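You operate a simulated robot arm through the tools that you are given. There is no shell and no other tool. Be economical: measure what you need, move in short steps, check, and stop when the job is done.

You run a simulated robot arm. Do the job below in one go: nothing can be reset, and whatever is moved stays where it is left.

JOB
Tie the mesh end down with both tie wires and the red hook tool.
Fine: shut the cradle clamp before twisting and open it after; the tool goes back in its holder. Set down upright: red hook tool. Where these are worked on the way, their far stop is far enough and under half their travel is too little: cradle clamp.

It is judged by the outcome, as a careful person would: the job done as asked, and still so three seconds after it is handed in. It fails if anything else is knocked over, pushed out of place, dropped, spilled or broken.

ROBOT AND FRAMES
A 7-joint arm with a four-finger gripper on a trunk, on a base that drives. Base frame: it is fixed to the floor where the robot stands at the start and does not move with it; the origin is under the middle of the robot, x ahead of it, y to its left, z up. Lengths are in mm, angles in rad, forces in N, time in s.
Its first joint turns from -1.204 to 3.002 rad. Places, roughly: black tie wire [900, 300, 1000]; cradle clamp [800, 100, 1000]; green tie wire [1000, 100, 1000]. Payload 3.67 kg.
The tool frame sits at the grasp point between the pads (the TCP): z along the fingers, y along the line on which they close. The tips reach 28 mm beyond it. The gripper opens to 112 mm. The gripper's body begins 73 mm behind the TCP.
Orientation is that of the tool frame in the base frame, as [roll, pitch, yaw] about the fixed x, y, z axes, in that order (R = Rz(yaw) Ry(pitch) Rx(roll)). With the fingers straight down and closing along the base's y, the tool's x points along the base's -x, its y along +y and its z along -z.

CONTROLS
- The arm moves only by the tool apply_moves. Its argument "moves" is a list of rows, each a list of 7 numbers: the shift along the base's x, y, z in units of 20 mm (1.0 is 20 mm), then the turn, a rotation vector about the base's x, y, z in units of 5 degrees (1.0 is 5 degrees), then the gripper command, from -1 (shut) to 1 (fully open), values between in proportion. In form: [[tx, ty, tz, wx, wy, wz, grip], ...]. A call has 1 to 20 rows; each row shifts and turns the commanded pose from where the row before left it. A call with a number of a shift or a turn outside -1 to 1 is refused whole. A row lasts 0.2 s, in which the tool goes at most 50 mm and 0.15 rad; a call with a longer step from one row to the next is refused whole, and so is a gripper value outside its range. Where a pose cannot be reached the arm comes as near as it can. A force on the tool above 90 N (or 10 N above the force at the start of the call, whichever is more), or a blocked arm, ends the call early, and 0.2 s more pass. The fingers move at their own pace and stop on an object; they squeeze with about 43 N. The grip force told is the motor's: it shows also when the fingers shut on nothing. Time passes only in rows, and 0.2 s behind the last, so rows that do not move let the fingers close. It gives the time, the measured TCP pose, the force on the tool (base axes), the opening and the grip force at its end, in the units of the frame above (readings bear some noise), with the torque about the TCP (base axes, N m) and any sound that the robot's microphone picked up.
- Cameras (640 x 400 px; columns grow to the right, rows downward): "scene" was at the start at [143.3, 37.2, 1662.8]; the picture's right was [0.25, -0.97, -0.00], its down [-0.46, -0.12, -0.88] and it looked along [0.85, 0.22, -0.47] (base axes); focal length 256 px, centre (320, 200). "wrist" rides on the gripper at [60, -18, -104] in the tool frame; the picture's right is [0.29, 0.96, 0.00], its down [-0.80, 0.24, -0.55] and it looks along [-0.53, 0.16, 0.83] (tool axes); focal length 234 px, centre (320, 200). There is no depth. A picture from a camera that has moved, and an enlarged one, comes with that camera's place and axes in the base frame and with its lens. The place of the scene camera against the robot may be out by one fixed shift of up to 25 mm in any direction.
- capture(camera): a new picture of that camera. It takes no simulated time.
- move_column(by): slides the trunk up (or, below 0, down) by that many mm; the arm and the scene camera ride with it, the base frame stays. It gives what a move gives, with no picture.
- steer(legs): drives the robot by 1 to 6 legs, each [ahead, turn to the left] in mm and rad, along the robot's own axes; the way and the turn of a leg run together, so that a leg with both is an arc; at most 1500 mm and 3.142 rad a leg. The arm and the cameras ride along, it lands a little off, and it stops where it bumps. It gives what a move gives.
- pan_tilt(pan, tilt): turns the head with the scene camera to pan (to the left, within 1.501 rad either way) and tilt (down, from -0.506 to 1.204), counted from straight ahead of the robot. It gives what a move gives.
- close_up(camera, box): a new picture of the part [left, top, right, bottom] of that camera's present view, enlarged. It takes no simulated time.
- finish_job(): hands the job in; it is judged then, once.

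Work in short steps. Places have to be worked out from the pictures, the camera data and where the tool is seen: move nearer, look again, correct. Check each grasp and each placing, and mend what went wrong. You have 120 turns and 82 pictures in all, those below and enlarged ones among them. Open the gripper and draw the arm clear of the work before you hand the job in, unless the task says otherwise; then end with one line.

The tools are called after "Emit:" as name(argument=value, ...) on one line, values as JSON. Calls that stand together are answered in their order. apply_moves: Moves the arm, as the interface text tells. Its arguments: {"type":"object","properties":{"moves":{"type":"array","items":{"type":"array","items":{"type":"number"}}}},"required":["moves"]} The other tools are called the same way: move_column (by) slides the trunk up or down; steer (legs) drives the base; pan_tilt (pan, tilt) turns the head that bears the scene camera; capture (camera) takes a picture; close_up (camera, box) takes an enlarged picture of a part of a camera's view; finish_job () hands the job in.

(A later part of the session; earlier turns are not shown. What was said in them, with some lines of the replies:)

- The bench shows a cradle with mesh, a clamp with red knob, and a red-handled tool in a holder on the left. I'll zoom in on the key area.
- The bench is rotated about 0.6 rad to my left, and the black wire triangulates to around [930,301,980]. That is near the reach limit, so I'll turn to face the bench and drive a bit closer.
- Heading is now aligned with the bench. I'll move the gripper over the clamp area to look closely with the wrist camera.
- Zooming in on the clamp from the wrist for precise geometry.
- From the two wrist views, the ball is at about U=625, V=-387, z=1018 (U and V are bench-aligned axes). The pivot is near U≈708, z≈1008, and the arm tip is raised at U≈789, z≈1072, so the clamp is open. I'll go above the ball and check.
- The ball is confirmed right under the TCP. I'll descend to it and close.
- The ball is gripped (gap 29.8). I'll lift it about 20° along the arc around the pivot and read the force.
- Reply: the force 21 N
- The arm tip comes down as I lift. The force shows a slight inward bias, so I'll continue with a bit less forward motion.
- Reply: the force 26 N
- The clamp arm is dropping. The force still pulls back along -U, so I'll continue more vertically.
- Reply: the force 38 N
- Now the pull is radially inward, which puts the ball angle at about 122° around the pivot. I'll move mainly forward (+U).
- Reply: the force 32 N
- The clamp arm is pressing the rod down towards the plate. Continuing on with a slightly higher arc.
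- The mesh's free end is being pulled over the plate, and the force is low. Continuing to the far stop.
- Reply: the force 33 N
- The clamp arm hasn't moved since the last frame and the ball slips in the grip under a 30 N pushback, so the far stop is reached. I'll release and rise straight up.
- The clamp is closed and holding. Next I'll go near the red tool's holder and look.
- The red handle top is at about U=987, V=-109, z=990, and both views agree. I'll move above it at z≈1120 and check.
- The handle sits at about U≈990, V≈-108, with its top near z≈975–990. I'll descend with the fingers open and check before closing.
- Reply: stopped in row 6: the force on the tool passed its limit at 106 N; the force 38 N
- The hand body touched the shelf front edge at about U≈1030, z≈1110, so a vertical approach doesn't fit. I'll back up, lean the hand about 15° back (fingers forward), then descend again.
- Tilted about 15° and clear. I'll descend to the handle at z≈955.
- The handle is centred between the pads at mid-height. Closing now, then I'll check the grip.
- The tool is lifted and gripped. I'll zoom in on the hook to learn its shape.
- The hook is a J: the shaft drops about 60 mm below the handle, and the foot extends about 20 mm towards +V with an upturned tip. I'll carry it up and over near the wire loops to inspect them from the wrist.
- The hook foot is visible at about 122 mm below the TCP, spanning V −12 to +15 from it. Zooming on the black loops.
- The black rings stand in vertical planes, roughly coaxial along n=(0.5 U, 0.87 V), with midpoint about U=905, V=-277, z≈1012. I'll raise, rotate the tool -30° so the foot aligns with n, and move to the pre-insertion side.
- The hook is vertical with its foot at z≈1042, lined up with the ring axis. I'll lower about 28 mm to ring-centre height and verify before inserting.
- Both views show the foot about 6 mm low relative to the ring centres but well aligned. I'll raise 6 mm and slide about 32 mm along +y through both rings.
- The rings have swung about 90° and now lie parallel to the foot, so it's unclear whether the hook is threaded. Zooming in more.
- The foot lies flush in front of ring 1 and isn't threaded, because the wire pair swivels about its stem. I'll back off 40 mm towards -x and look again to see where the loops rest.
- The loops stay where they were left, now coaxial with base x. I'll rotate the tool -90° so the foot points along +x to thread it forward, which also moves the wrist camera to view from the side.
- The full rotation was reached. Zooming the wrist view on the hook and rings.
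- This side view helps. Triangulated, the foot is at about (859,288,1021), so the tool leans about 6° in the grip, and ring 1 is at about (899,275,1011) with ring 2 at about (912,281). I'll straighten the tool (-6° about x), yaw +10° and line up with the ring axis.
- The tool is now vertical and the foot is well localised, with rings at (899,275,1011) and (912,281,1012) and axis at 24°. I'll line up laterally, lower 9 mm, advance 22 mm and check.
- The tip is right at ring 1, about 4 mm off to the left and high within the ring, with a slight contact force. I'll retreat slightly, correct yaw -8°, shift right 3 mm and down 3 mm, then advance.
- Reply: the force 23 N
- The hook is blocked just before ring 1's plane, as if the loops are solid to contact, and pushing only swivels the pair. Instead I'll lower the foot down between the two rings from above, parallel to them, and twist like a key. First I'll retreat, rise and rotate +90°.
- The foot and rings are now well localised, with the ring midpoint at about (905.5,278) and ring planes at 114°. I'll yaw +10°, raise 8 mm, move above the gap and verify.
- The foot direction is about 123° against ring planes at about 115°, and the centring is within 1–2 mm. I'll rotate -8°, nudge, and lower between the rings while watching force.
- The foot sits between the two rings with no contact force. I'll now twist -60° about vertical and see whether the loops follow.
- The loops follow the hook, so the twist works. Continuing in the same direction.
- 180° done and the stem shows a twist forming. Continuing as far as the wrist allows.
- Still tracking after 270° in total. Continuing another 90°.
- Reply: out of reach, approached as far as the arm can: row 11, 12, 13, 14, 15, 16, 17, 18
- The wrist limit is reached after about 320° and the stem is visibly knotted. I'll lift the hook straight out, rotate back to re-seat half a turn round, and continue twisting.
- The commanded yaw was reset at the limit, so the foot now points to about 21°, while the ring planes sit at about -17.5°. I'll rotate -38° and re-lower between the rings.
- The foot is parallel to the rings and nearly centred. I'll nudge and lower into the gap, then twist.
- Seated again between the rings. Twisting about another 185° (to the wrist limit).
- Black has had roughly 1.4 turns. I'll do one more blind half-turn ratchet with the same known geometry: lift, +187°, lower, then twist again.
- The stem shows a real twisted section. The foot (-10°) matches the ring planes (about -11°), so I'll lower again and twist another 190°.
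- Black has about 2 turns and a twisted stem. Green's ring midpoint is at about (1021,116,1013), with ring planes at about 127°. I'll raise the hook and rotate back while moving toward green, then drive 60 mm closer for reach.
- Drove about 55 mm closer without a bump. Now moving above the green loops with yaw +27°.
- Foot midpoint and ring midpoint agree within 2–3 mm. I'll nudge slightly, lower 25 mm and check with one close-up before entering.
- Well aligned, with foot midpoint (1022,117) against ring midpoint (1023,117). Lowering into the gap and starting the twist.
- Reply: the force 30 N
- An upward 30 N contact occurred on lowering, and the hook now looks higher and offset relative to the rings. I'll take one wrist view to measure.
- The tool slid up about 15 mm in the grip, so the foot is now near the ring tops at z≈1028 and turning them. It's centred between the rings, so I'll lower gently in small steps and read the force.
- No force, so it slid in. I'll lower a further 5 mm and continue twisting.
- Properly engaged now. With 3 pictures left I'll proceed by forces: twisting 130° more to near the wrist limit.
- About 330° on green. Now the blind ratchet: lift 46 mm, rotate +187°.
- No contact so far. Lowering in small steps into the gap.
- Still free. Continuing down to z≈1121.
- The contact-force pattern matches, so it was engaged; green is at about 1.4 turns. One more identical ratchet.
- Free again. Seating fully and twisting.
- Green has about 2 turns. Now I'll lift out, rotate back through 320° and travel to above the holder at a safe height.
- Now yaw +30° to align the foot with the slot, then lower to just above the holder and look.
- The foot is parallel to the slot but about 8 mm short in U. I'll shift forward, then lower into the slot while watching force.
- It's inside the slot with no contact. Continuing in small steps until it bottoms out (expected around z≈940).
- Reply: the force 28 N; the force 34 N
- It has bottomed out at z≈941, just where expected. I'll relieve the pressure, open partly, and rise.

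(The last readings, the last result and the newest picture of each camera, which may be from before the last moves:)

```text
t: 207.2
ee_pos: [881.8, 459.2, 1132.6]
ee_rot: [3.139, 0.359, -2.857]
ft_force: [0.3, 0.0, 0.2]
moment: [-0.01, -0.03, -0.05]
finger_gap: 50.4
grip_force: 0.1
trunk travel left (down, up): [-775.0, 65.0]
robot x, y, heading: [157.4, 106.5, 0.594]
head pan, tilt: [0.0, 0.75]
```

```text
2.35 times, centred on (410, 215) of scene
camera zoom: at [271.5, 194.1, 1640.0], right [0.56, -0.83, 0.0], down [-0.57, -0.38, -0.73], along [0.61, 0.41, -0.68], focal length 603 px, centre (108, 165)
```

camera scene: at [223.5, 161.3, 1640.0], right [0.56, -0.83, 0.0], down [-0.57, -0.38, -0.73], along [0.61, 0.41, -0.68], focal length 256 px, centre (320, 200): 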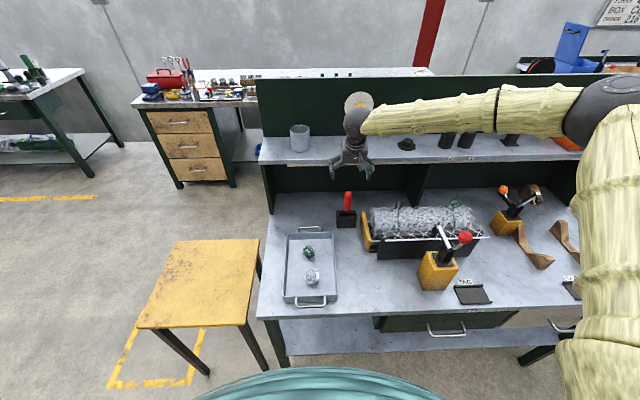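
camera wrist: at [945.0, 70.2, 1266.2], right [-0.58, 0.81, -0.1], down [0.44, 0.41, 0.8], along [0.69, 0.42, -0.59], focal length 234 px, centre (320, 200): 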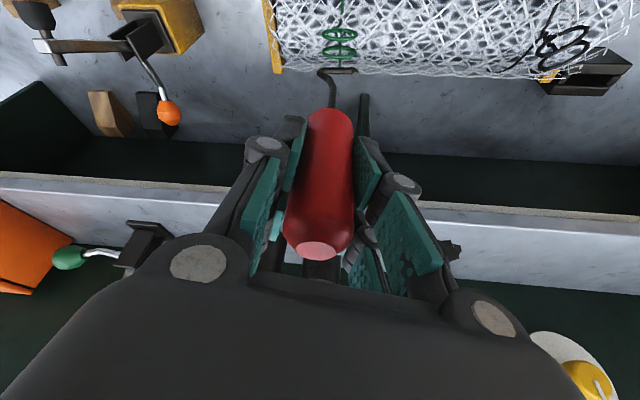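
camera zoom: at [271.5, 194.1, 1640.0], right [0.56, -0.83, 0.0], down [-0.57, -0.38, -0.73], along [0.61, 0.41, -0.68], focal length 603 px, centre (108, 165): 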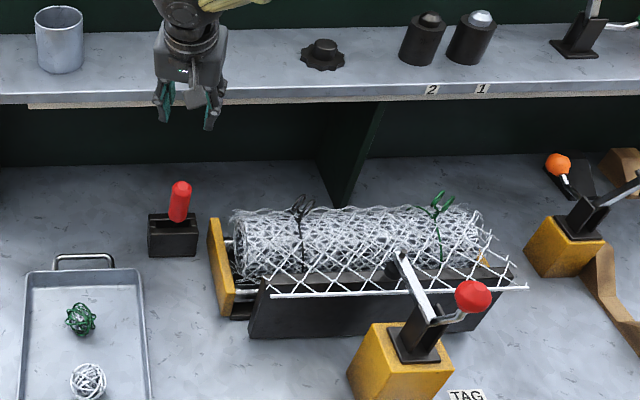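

The tool is upright in its holder and both wires show twisted stems. Next is the clamp, whose ball triangulates to (788,70,1102). I'll level the hand, restore the yaw and go above it.

Emit:
apply_moves(moves=[[0, 0, 0.9, 0, 0, 0.88, 0], [0, 0, 0.9, 0, 0, 0.88, 0], [0, 0, 0.9, 0, 0, 0.88, 0], [-0.4, -0.3, 0.9, 0, 0, 0.88, 0], [-0.4, -0.3, 0, -0.46, 0.685, 0, 0], [-0.4, -0.3, 0, -0.46, 0.685, 0, 0], [-0.4, -0.3, 0, -0.46, 0.685, 0, 0], [-0.4, -0.3, 0, -0.46, 0.685, 0, 0], [-0.4, -0.3, 0, -0.46, 0.685, 0, 0], [0, 0, 0, 0, 0, 0, 0]])

```text
t: 209.4
ee_pos: [832.9, 424.8, 1202.1]
ee_rot: [3.141, -0.003, -2.55]
ft_force: [0.3, 0.7, 0.3]
moment: [-0.02, 0.01, -0.01]
finger_gap: 55.9
grip_force: 0.1
trunk travel left (down, up): [-775.0, 65.0]
robot x, y, heading: [157.4, 101.8, 0.592]
head pan, tilt: [0.0, 0.75]
```

Levelled. Moving above the ball.

Emit:
apply_moves(moves=[[-0.125, -0.985, 0, 0, 0, 0, 0.45], [-0.125, -0.985, 0, 0, 0, 0, 0.45], [-0.125, -0.985, 0, 0, 0, 0, 0.45], [-0.125, -0.985, 0, 0, 0, 0, 0.45], [-0.125, -0.985, 0, 0, 0, 0, 0.45], [-0.125, -0.985, 0, 0, 0, 0, 0.45], [-0.125, -0.985, 0, 0, 0, 0, 0.45], [-0.125, -0.985, 0, 0, 0, 0, 0.45], [-0.125, -0.985, 0, 0, 0, 0, 0.45], [-0.125, -0.985, 0, 0, 0, 0, 0.45], [-0.125, -0.985, 0, 0, 0, 0, 0.45], [-0.125, -0.985, 0, 0, 0, 0, 0.45], [-0.125, -0.985, 0, 0, 0, 0, 0.45], [-0.125, -0.985, 0, 0, 0, 0, 0.45], [-0.125, -0.985, 0, 0, 0, 0, 0.45], [-0.125, -0.985, 0, 0, 0, 0, 0.45], [-0.125, -0.985, 0, 0, 0, 0, 0.45], [-0.125, -0.985, 0, 0, 0, 0, 0.45], [0, 0, 0, 0, 0, 0, 0.45]])

```text
t: 213.4
ee_pos: [791.4, 68.1, 1199.1]
ee_rot: [3.14, 0.0, -2.55]
ft_force: [0.6, 0.1, 1.0]
moment: [-0.02, 0.02, 0.02]
finger_gap: 81.3
grip_force: 0.0
trunk travel left (down, up): [-775.0, 65.0]
robot x, y, heading: [154.9, 103.1, 0.596]
head pan, tilt: [0.0, 0.75]
```

Above the ball. Shifting slightly, descending to z≈1103 and closing on it.

Emit:
apply_moves(moves=[[-0.1, 0.05, -0.8, 0, 0, 0, 0.45], [0, 0, -0.8, 0, 0, 0, 0.45], [0, 0, -0.8, 0, 0, 0, 0.45], [0, 0, -0.8, 0, 0, 0, 0.45], [0, 0, -0.8, 0, 0, 0, 0.45], [0, 0, -0.8, 0, 0, 0, 0.45], [0, 0, 0, 0, 0, 0, -1], [0, 0, 0, 0, 0, 0, -1], [0, 0, 0, 0, 0, 0, -1]])

```text
t: 215.4
ee_pos: [789.0, 68.2, 1103.8]
ee_rot: [3.137, 0.001, -2.551]
ft_force: [7.5, -8.2, 5.4]
moment: [0.04, -0.51, -0.11]
finger_gap: 30.2
grip_force: 45.2
trunk travel left (down, up): [-775.0, 65.0]
robot x, y, heading: [156.5, 106.4, 0.595]
head pan, tilt: [0.0, 0.75]
```

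The ball is gripped (30.2 mm). I'll swing it back along the arc, first half.

Emit:
apply_moves(moves=[[-0.245, -0.165, -0.07, 0, 0, 0, -1], [-0.245, -0.165, -0.1, 0, 0, 0, -1], [-0.275, -0.186, -0.14, 0, 0, 0, -1], [-0.275, -0.186, -0.17, 0, 0, 0, -1], [-0.25, -0.168, -0.2, 0, 0, 0, -1], [-0.25, -0.168, -0.22, 0, 0, 0, -1], [0, 0, 0, 0, 0, 0, -1]])

```text
t: 217.0
ee_pos: [759.9, 48.7, 1086.5]
ee_rot: [3.139, -0.004, -2.55]
ft_force: [31.2, 13.1, -15.0]
moment: [0.59, -1.07, 0.07]
finger_gap: 30.0
grip_force: 44.6
trunk travel left (down, up): [-775.0, 65.0]
robot x, y, heading: [153.1, 104.8, 0.589]
head pan, tilt: [0.0, 0.75]
```

Resistance is modest and inward. Continuing the arc with a bit more downward bias.

Emit:
apply_moves(moves=[[-0.1, -0.07, -0.35, 0, 0, 0, -1], [-0.2, -0.14, -0.3, 0, 0, 0, -1], [-0.2, -0.135, -0.3, 0, 0, 0, -1], [-0.175, -0.118, -0.3, 0, 0, 0, -1], [-0.15, -0.1, -0.32, 0, 0, 0, -1], [0, 0, 0, 0, 0, 0, -1]])

```text
t: 218.4
ee_pos: [742.0, 34.4, 1055.6]
ee_rot: [3.135, -0.003, -2.548]
ft_force: [33.3, 7.2, -1.1]
moment: [0.66, -1.39, -0.18]
finger_gap: 29.8
grip_force: 44.7
trunk travel left (down, up): [-775.0, 65.0]
robot x, y, heading: [156.4, 105.4, 0.593]
head pan, tilt: [0.0, 0.75]
```

Good progress. Last portion down to the original open position (U≈626, z≈1019).

Emit:
apply_moves(moves=[[0, 0, -0.45, 0, 0, 0, -1], [-0.08, -0.05, -0.45, 0, 0, 0, -1], [-0.08, -0.05, -0.45, 0, 0, 0, -1], [-0.06, -0.04, -0.45, 0, 0, 0, -1], [0, 0, 0, 0, 0, 0, -1]])

```text
t: 219.3
ee_pos: [732.4, 37.3, 1022.1]
ee_rot: [3.114, -0.01, -2.543]
ft_force: [64.7, -43.5, 6.7]
moment: [0.31, -1.27, 0.53]
finger_gap: 45.8
grip_force: 43.0
trunk travel left (down, up): [-775.0, 65.0]
robot x, y, heading: [159.1, 106.0, 0.594]
head pan, tilt: [0.0, 0.75]
stopped in row 4: the arm was blocked; the commanded pose is now the measured one
```

The fingers got wedged (gap 45.8, side force), so the ball has shifted between them. I'll open and rise slightly, then check forces.

Emit:
apply_moves(moves=[[0, 0, 0, 0, 0, 0, 0.3], [0, 0, 0, 0, 0, 0, 0.6], [0, 0, 0, 0, 0, 0, 0.6], [0, 0, 0, 0, 0, 0, 0.6]])

```text
t: 219.7
ee_pos: [696.3, 46.6, 1026.3]
ee_rot: [3.0, -0.044, -2.568]
ft_force: [3.9, -29.0, 1.3]
moment: [-0.3, -0.49, -1.42]
finger_gap: 103.2
grip_force: 25.2
trunk travel left (down, up): [-775.0, 65.0]
robot x, y, heading: [192.3, 123.9, 0.465]
head pan, tilt: [0.0, 0.75]
stopped in row 1: the arm was blocked; the commanded pose is now the measured one
```

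The base appears to have shifted under the jam. I'll check the state with a no-move step and the gripper open.

Emit:
apply_moves(moves=[[0, 0, 0, 0, 0, 0, 1]])

```text
t: 220.0
ee_pos: [739.9, 134.6, 1050.6]
ee_rot: [3.055, -0.038, -2.751]
ft_force: [2.0, -3.1, -1.3]
moment: [0.31, 0.23, -0.04]
finger_gap: 112.4
grip_force: 0.0
trunk travel left (down, up): [-775.0, 65.0]
robot x, y, heading: [275.7, 154.1, 0.159]
head pan, tilt: [0.0, 0.75]
stopped in row 1: the arm was blocked; the commanded pose is now the measured one
```

The base is still drifting. Raising the arm clear, away from the clamp, and checking whether it settles.

Emit:
apply_moves(moves=[[0, 0, 1, 0, 0, 0, 1], [0, 0, 1, 0, 0, 0, 1], [0, 0, 1, 0, 0, 0, 1], [0, 0, 1, 0, 0, 0, 1]])

```text
t: 220.3
ee_pos: [734.8, 311.8, 1040.5]
ee_rot: [-3.089, -0.089, -2.602]
ft_force: [4.4, -3.5, 0.1]
moment: [0.4, 0.4, -0.04]
finger_gap: 111.5
grip_force: 0.2
trunk travel left (down, up): [-775.0, 65.0]
robot x, y, heading: [291.6, 151.9, 0.169]
head pan, tilt: [0.0, 0.75]
stopped in row 1: the arm was blocked; the commanded pose is now the measured one
```

The arm swung sideways after the wedge popped free. Checking again whether it has settled.

Emit:
apply_moves(moves=[[0, 0, 0.3, 0, 0, 0, 1]])

Emit:
apply_moves(moves=[[0, 0, 0.5, 0, 0, 0, 1], [0, 0, 0.5, 0, 0, 0, 1]])

```text
t: 220.9
ee_pos: [752.8, 103.6, 1049.1]
ee_rot: [3.026, -0.024, -2.666]
ft_force: [-1.3, 3.1, 2.2]
moment: [-0.34, -0.04, -0.06]
finger_gap: 112.6
grip_force: 0.0
trunk travel left (down, up): [-775.0, 65.0]
robot x, y, heading: [289.3, 152.1, 0.139]
head pan, tilt: [0.0, 0.75]
stopped in row 1: the arm was blocked; the commanded pose is now the measured one
```

```text
t: 221.4
ee_pos: [766.2, 242.2, 1070.8]
ee_rot: [3.095, -0.06, -2.807]
ft_force: [4.7, -4.1, 0.2]
moment: [0.33, 0.48, 0.01]
finger_gap: 112.5
grip_force: 0.0
trunk travel left (down, up): [-775.0, 65.0]
robot x, y, heading: [309.8, 154.4, 0.084]
head pan, tilt: [0.0, 0.75]
stopped in row 2: the arm was blocked; the commanded pose is now the measured one
```

The base is creeping and oscillating. I'll lift everything with the trunk first.

Emit:
move_column(by=60)

```text
t: 221.8
ee_pos: [713.7, 374.7, 1053.6]
ee_rot: [-3.065, -0.087, -2.698]
ft_force: [1.1, -2.4, 2.9]
moment: [0.35, 0.08, 0.03]
finger_gap: 111.9
grip_force: 0.0
trunk travel left (down, up): [-778.0, 62.0]
robot x, y, heading: [294.9, 158.5, 0.124]
head pan, tilt: [0.0, 0.75]
stopped: the arm was blocked; the commanded pose is now the measured one
```

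Still blocked. I need to see what's going on, so I'll use the last picture.

Emit:
capture(camera="scene")

```text
0 pictures are left
camera scene: at [414.2, 275.9, 1647.4], right [0.12, -0.99, 0.06], down [-0.67, -0.12, -0.73], along [0.73, 0.05, -0.68], focal length 256 px, centre (320, 200)
```

scene: 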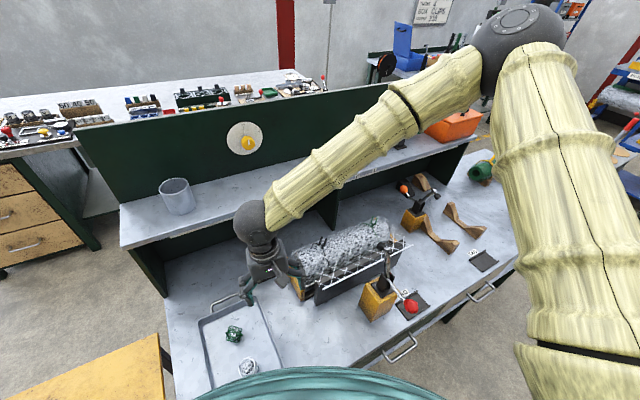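

The clamp is now open (ball down, arm up) and the wires are intact. The base is pressing toward the bench, so I'll back it away to free the arm.

Emit:
steer(legs=[[-150, 0]])

```text
t: 223.3
ee_pos: [554.8, 353.8, 1043.4]
ee_rot: [-3.079, -0.096, -2.705]
ft_force: [-1.0, -0.4, 1.1]
moment: [0.06, -0.07, -0.01]
finger_gap: 112.0
grip_force: 0.1
trunk travel left (down, up): [-778.0, 62.0]
robot x, y, heading: [149.1, 134.8, 0.121]
head pan, tilt: [0.0, 0.75]
stopped in leg 1: the robot was blocked; the commanded pose is now the measured one
```

The base backed off to x≈149. Checking that the arm now responds.

Emit:
apply_moves(moves=[[0, 0, 0.5, 0, 0, 0, 1], [0, 0, 0.5, 0, 0, 0, 1], [0, 0, 0.5, 0, 0, 0, 1]])

```text
t: 224.2
ee_pos: [538.8, 449.4, 1045.4]
ee_rot: [-2.996, -0.126, -2.704]
ft_force: [-0.2, 0.9, 0.3]
moment: [0.09, -0.04, 0.07]
finger_gap: 111.6
grip_force: 0.1
trunk travel left (down, up): [-778.0, 62.0]
robot x, y, heading: [146.1, 139.2, 0.128]
head pan, tilt: [0.0, 0.75]
stopped in row 3: the arm was blocked; the commanded pose is now the measured one
```

Still moving on its own. Testing with stationary rows to see if it settles.

Emit:
apply_moves(moves=[[0, 0, 0, 0, 0, 0, 1], [0, 0, 0, 0, 0, 0, 1], [0, 0, 0, 0, 0, 0, 1], [0, 0, 0, 0, 0, 0, 1], [0, 0, 0, 0, 0, 0, 1]])

Emit:
apply_moves(moves=[[0, 0, 0, 0, 0, 0, 1], [0, 0, 0, 0, 0, 0, 1], [0, 0, 0, 0, 0, 0, 1], [0, 0, 0, 0, 0, 0, 1], [0, 0, 0, 0, 0, 0, 1]])

```text
t: 225.6
ee_pos: [534.2, 476.3, 1037.2]
ee_rot: [-2.975, -0.133, -2.707]
ft_force: [0.4, -2.3, 1.6]
moment: [0.31, 0.01, -0.02]
finger_gap: 112.0
grip_force: 0.0
trunk travel left (down, up): [-778.0, 62.0]
robot x, y, heading: [146.0, 136.3, 0.124]
head pan, tilt: [0.0, 0.75]
stopped in row 5: the arm was blocked; the commanded pose is now the measured one
```

```text
t: 227.0
ee_pos: [540.0, 424.3, 1048.7]
ee_rot: [-3.026, -0.116, -2.701]
ft_force: [-0.4, 0.1, -0.1]
moment: [-0.01, -0.01, -0.01]
finger_gap: 111.9
grip_force: 0.0
trunk travel left (down, up): [-778.0, 62.0]
robot x, y, heading: [147.7, 136.1, 0.124]
head pan, tilt: [0.0, 0.75]
stopped in row 5: the arm was blocked; the commanded pose is now the measured one
```

It's rocking but damping. I'll back the base further from the bench to be clear and let it settle.

Emit:
steer(legs=[[-120, 0]])

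Emit:
apply_moves(moves=[[0, 0, 0, 0, 0, 0, 1], [0, 0, 0, 0, 0, 0, 1], [0, 0, 0, 0, 0, 0, 1], [0, 0, 0, 0, 0, 0, 1], [0, 0, 0, 0, 0, 0, 1]])

```text
t: 228.3
ee_pos: [419.3, 406.3, 1050.0]
ee_rot: [-3.029, -0.116, -2.703]
ft_force: [0.0, 0.3, 0.4]
moment: [0.0, 0.02, 0.03]
finger_gap: 112.1
grip_force: 0.1
trunk travel left (down, up): [-778.0, 62.0]
robot x, y, heading: [21.9, 121.9, 0.122]
head pan, tilt: [0.0, 0.75]
```

```text
t: 229.5
ee_pos: [417.8, 418.4, 1046.8]
ee_rot: [-3.016, -0.12, -2.704]
ft_force: [0.7, -0.7, 0.3]
moment: [0.08, 0.0, 0.01]
finger_gap: 111.8
grip_force: 0.0
trunk travel left (down, up): [-778.0, 62.0]
robot x, y, heading: [26.1, 121.7, 0.12]
head pan, tilt: [0.0, 0.75]
```

The robot has settled, clear of the bench. I'll raise the arm gently before handing in.

Emit:
apply_moves(moves=[[0, 0, 0.5, 0, 0, 0, 1], [0, 0, 0.5, 0, 0, 0, 1], [0, 0, 0.5, 0, 0, 0, 1], [0, 0, 0.5, 0, 0, 0, 1], [0, 0, 0.5, 0, 0, 0, 1], [0, 0, 0, 0, 0, 0, 1], [0, 0, 0, 0, 0, 0, 1]])

```text
t: 231.1
ee_pos: [420.3, 420.4, 1094.7]
ee_rot: [-3.015, -0.12, -2.705]
ft_force: [0.1, -0.1, 0.1]
moment: [-0.04, 0.0, 0.0]
finger_gap: 112.3
grip_force: 0.1
trunk travel left (down, up): [-778.0, 62.0]
robot x, y, heading: [28.0, 118.2, 0.127]
head pan, tilt: [0.0, 0.75]
```

The arm is steady, open and clear. By the last pictures both wires are twisted, the hook tool is in its holder and the clamp is open, so I'm handing the job in.

Emit:
finish_job()

```text
The job is handed in.
```

I twisted both tie wires about two turns each with the clamp shut, put the red hook tool back upright in its holder, and opened the clamp. While opening it the gripper jammed and the robot lurched sideways, and with no pictures left I could not check that the tool and wires stayed undisturbed or that the clamp is fully open.
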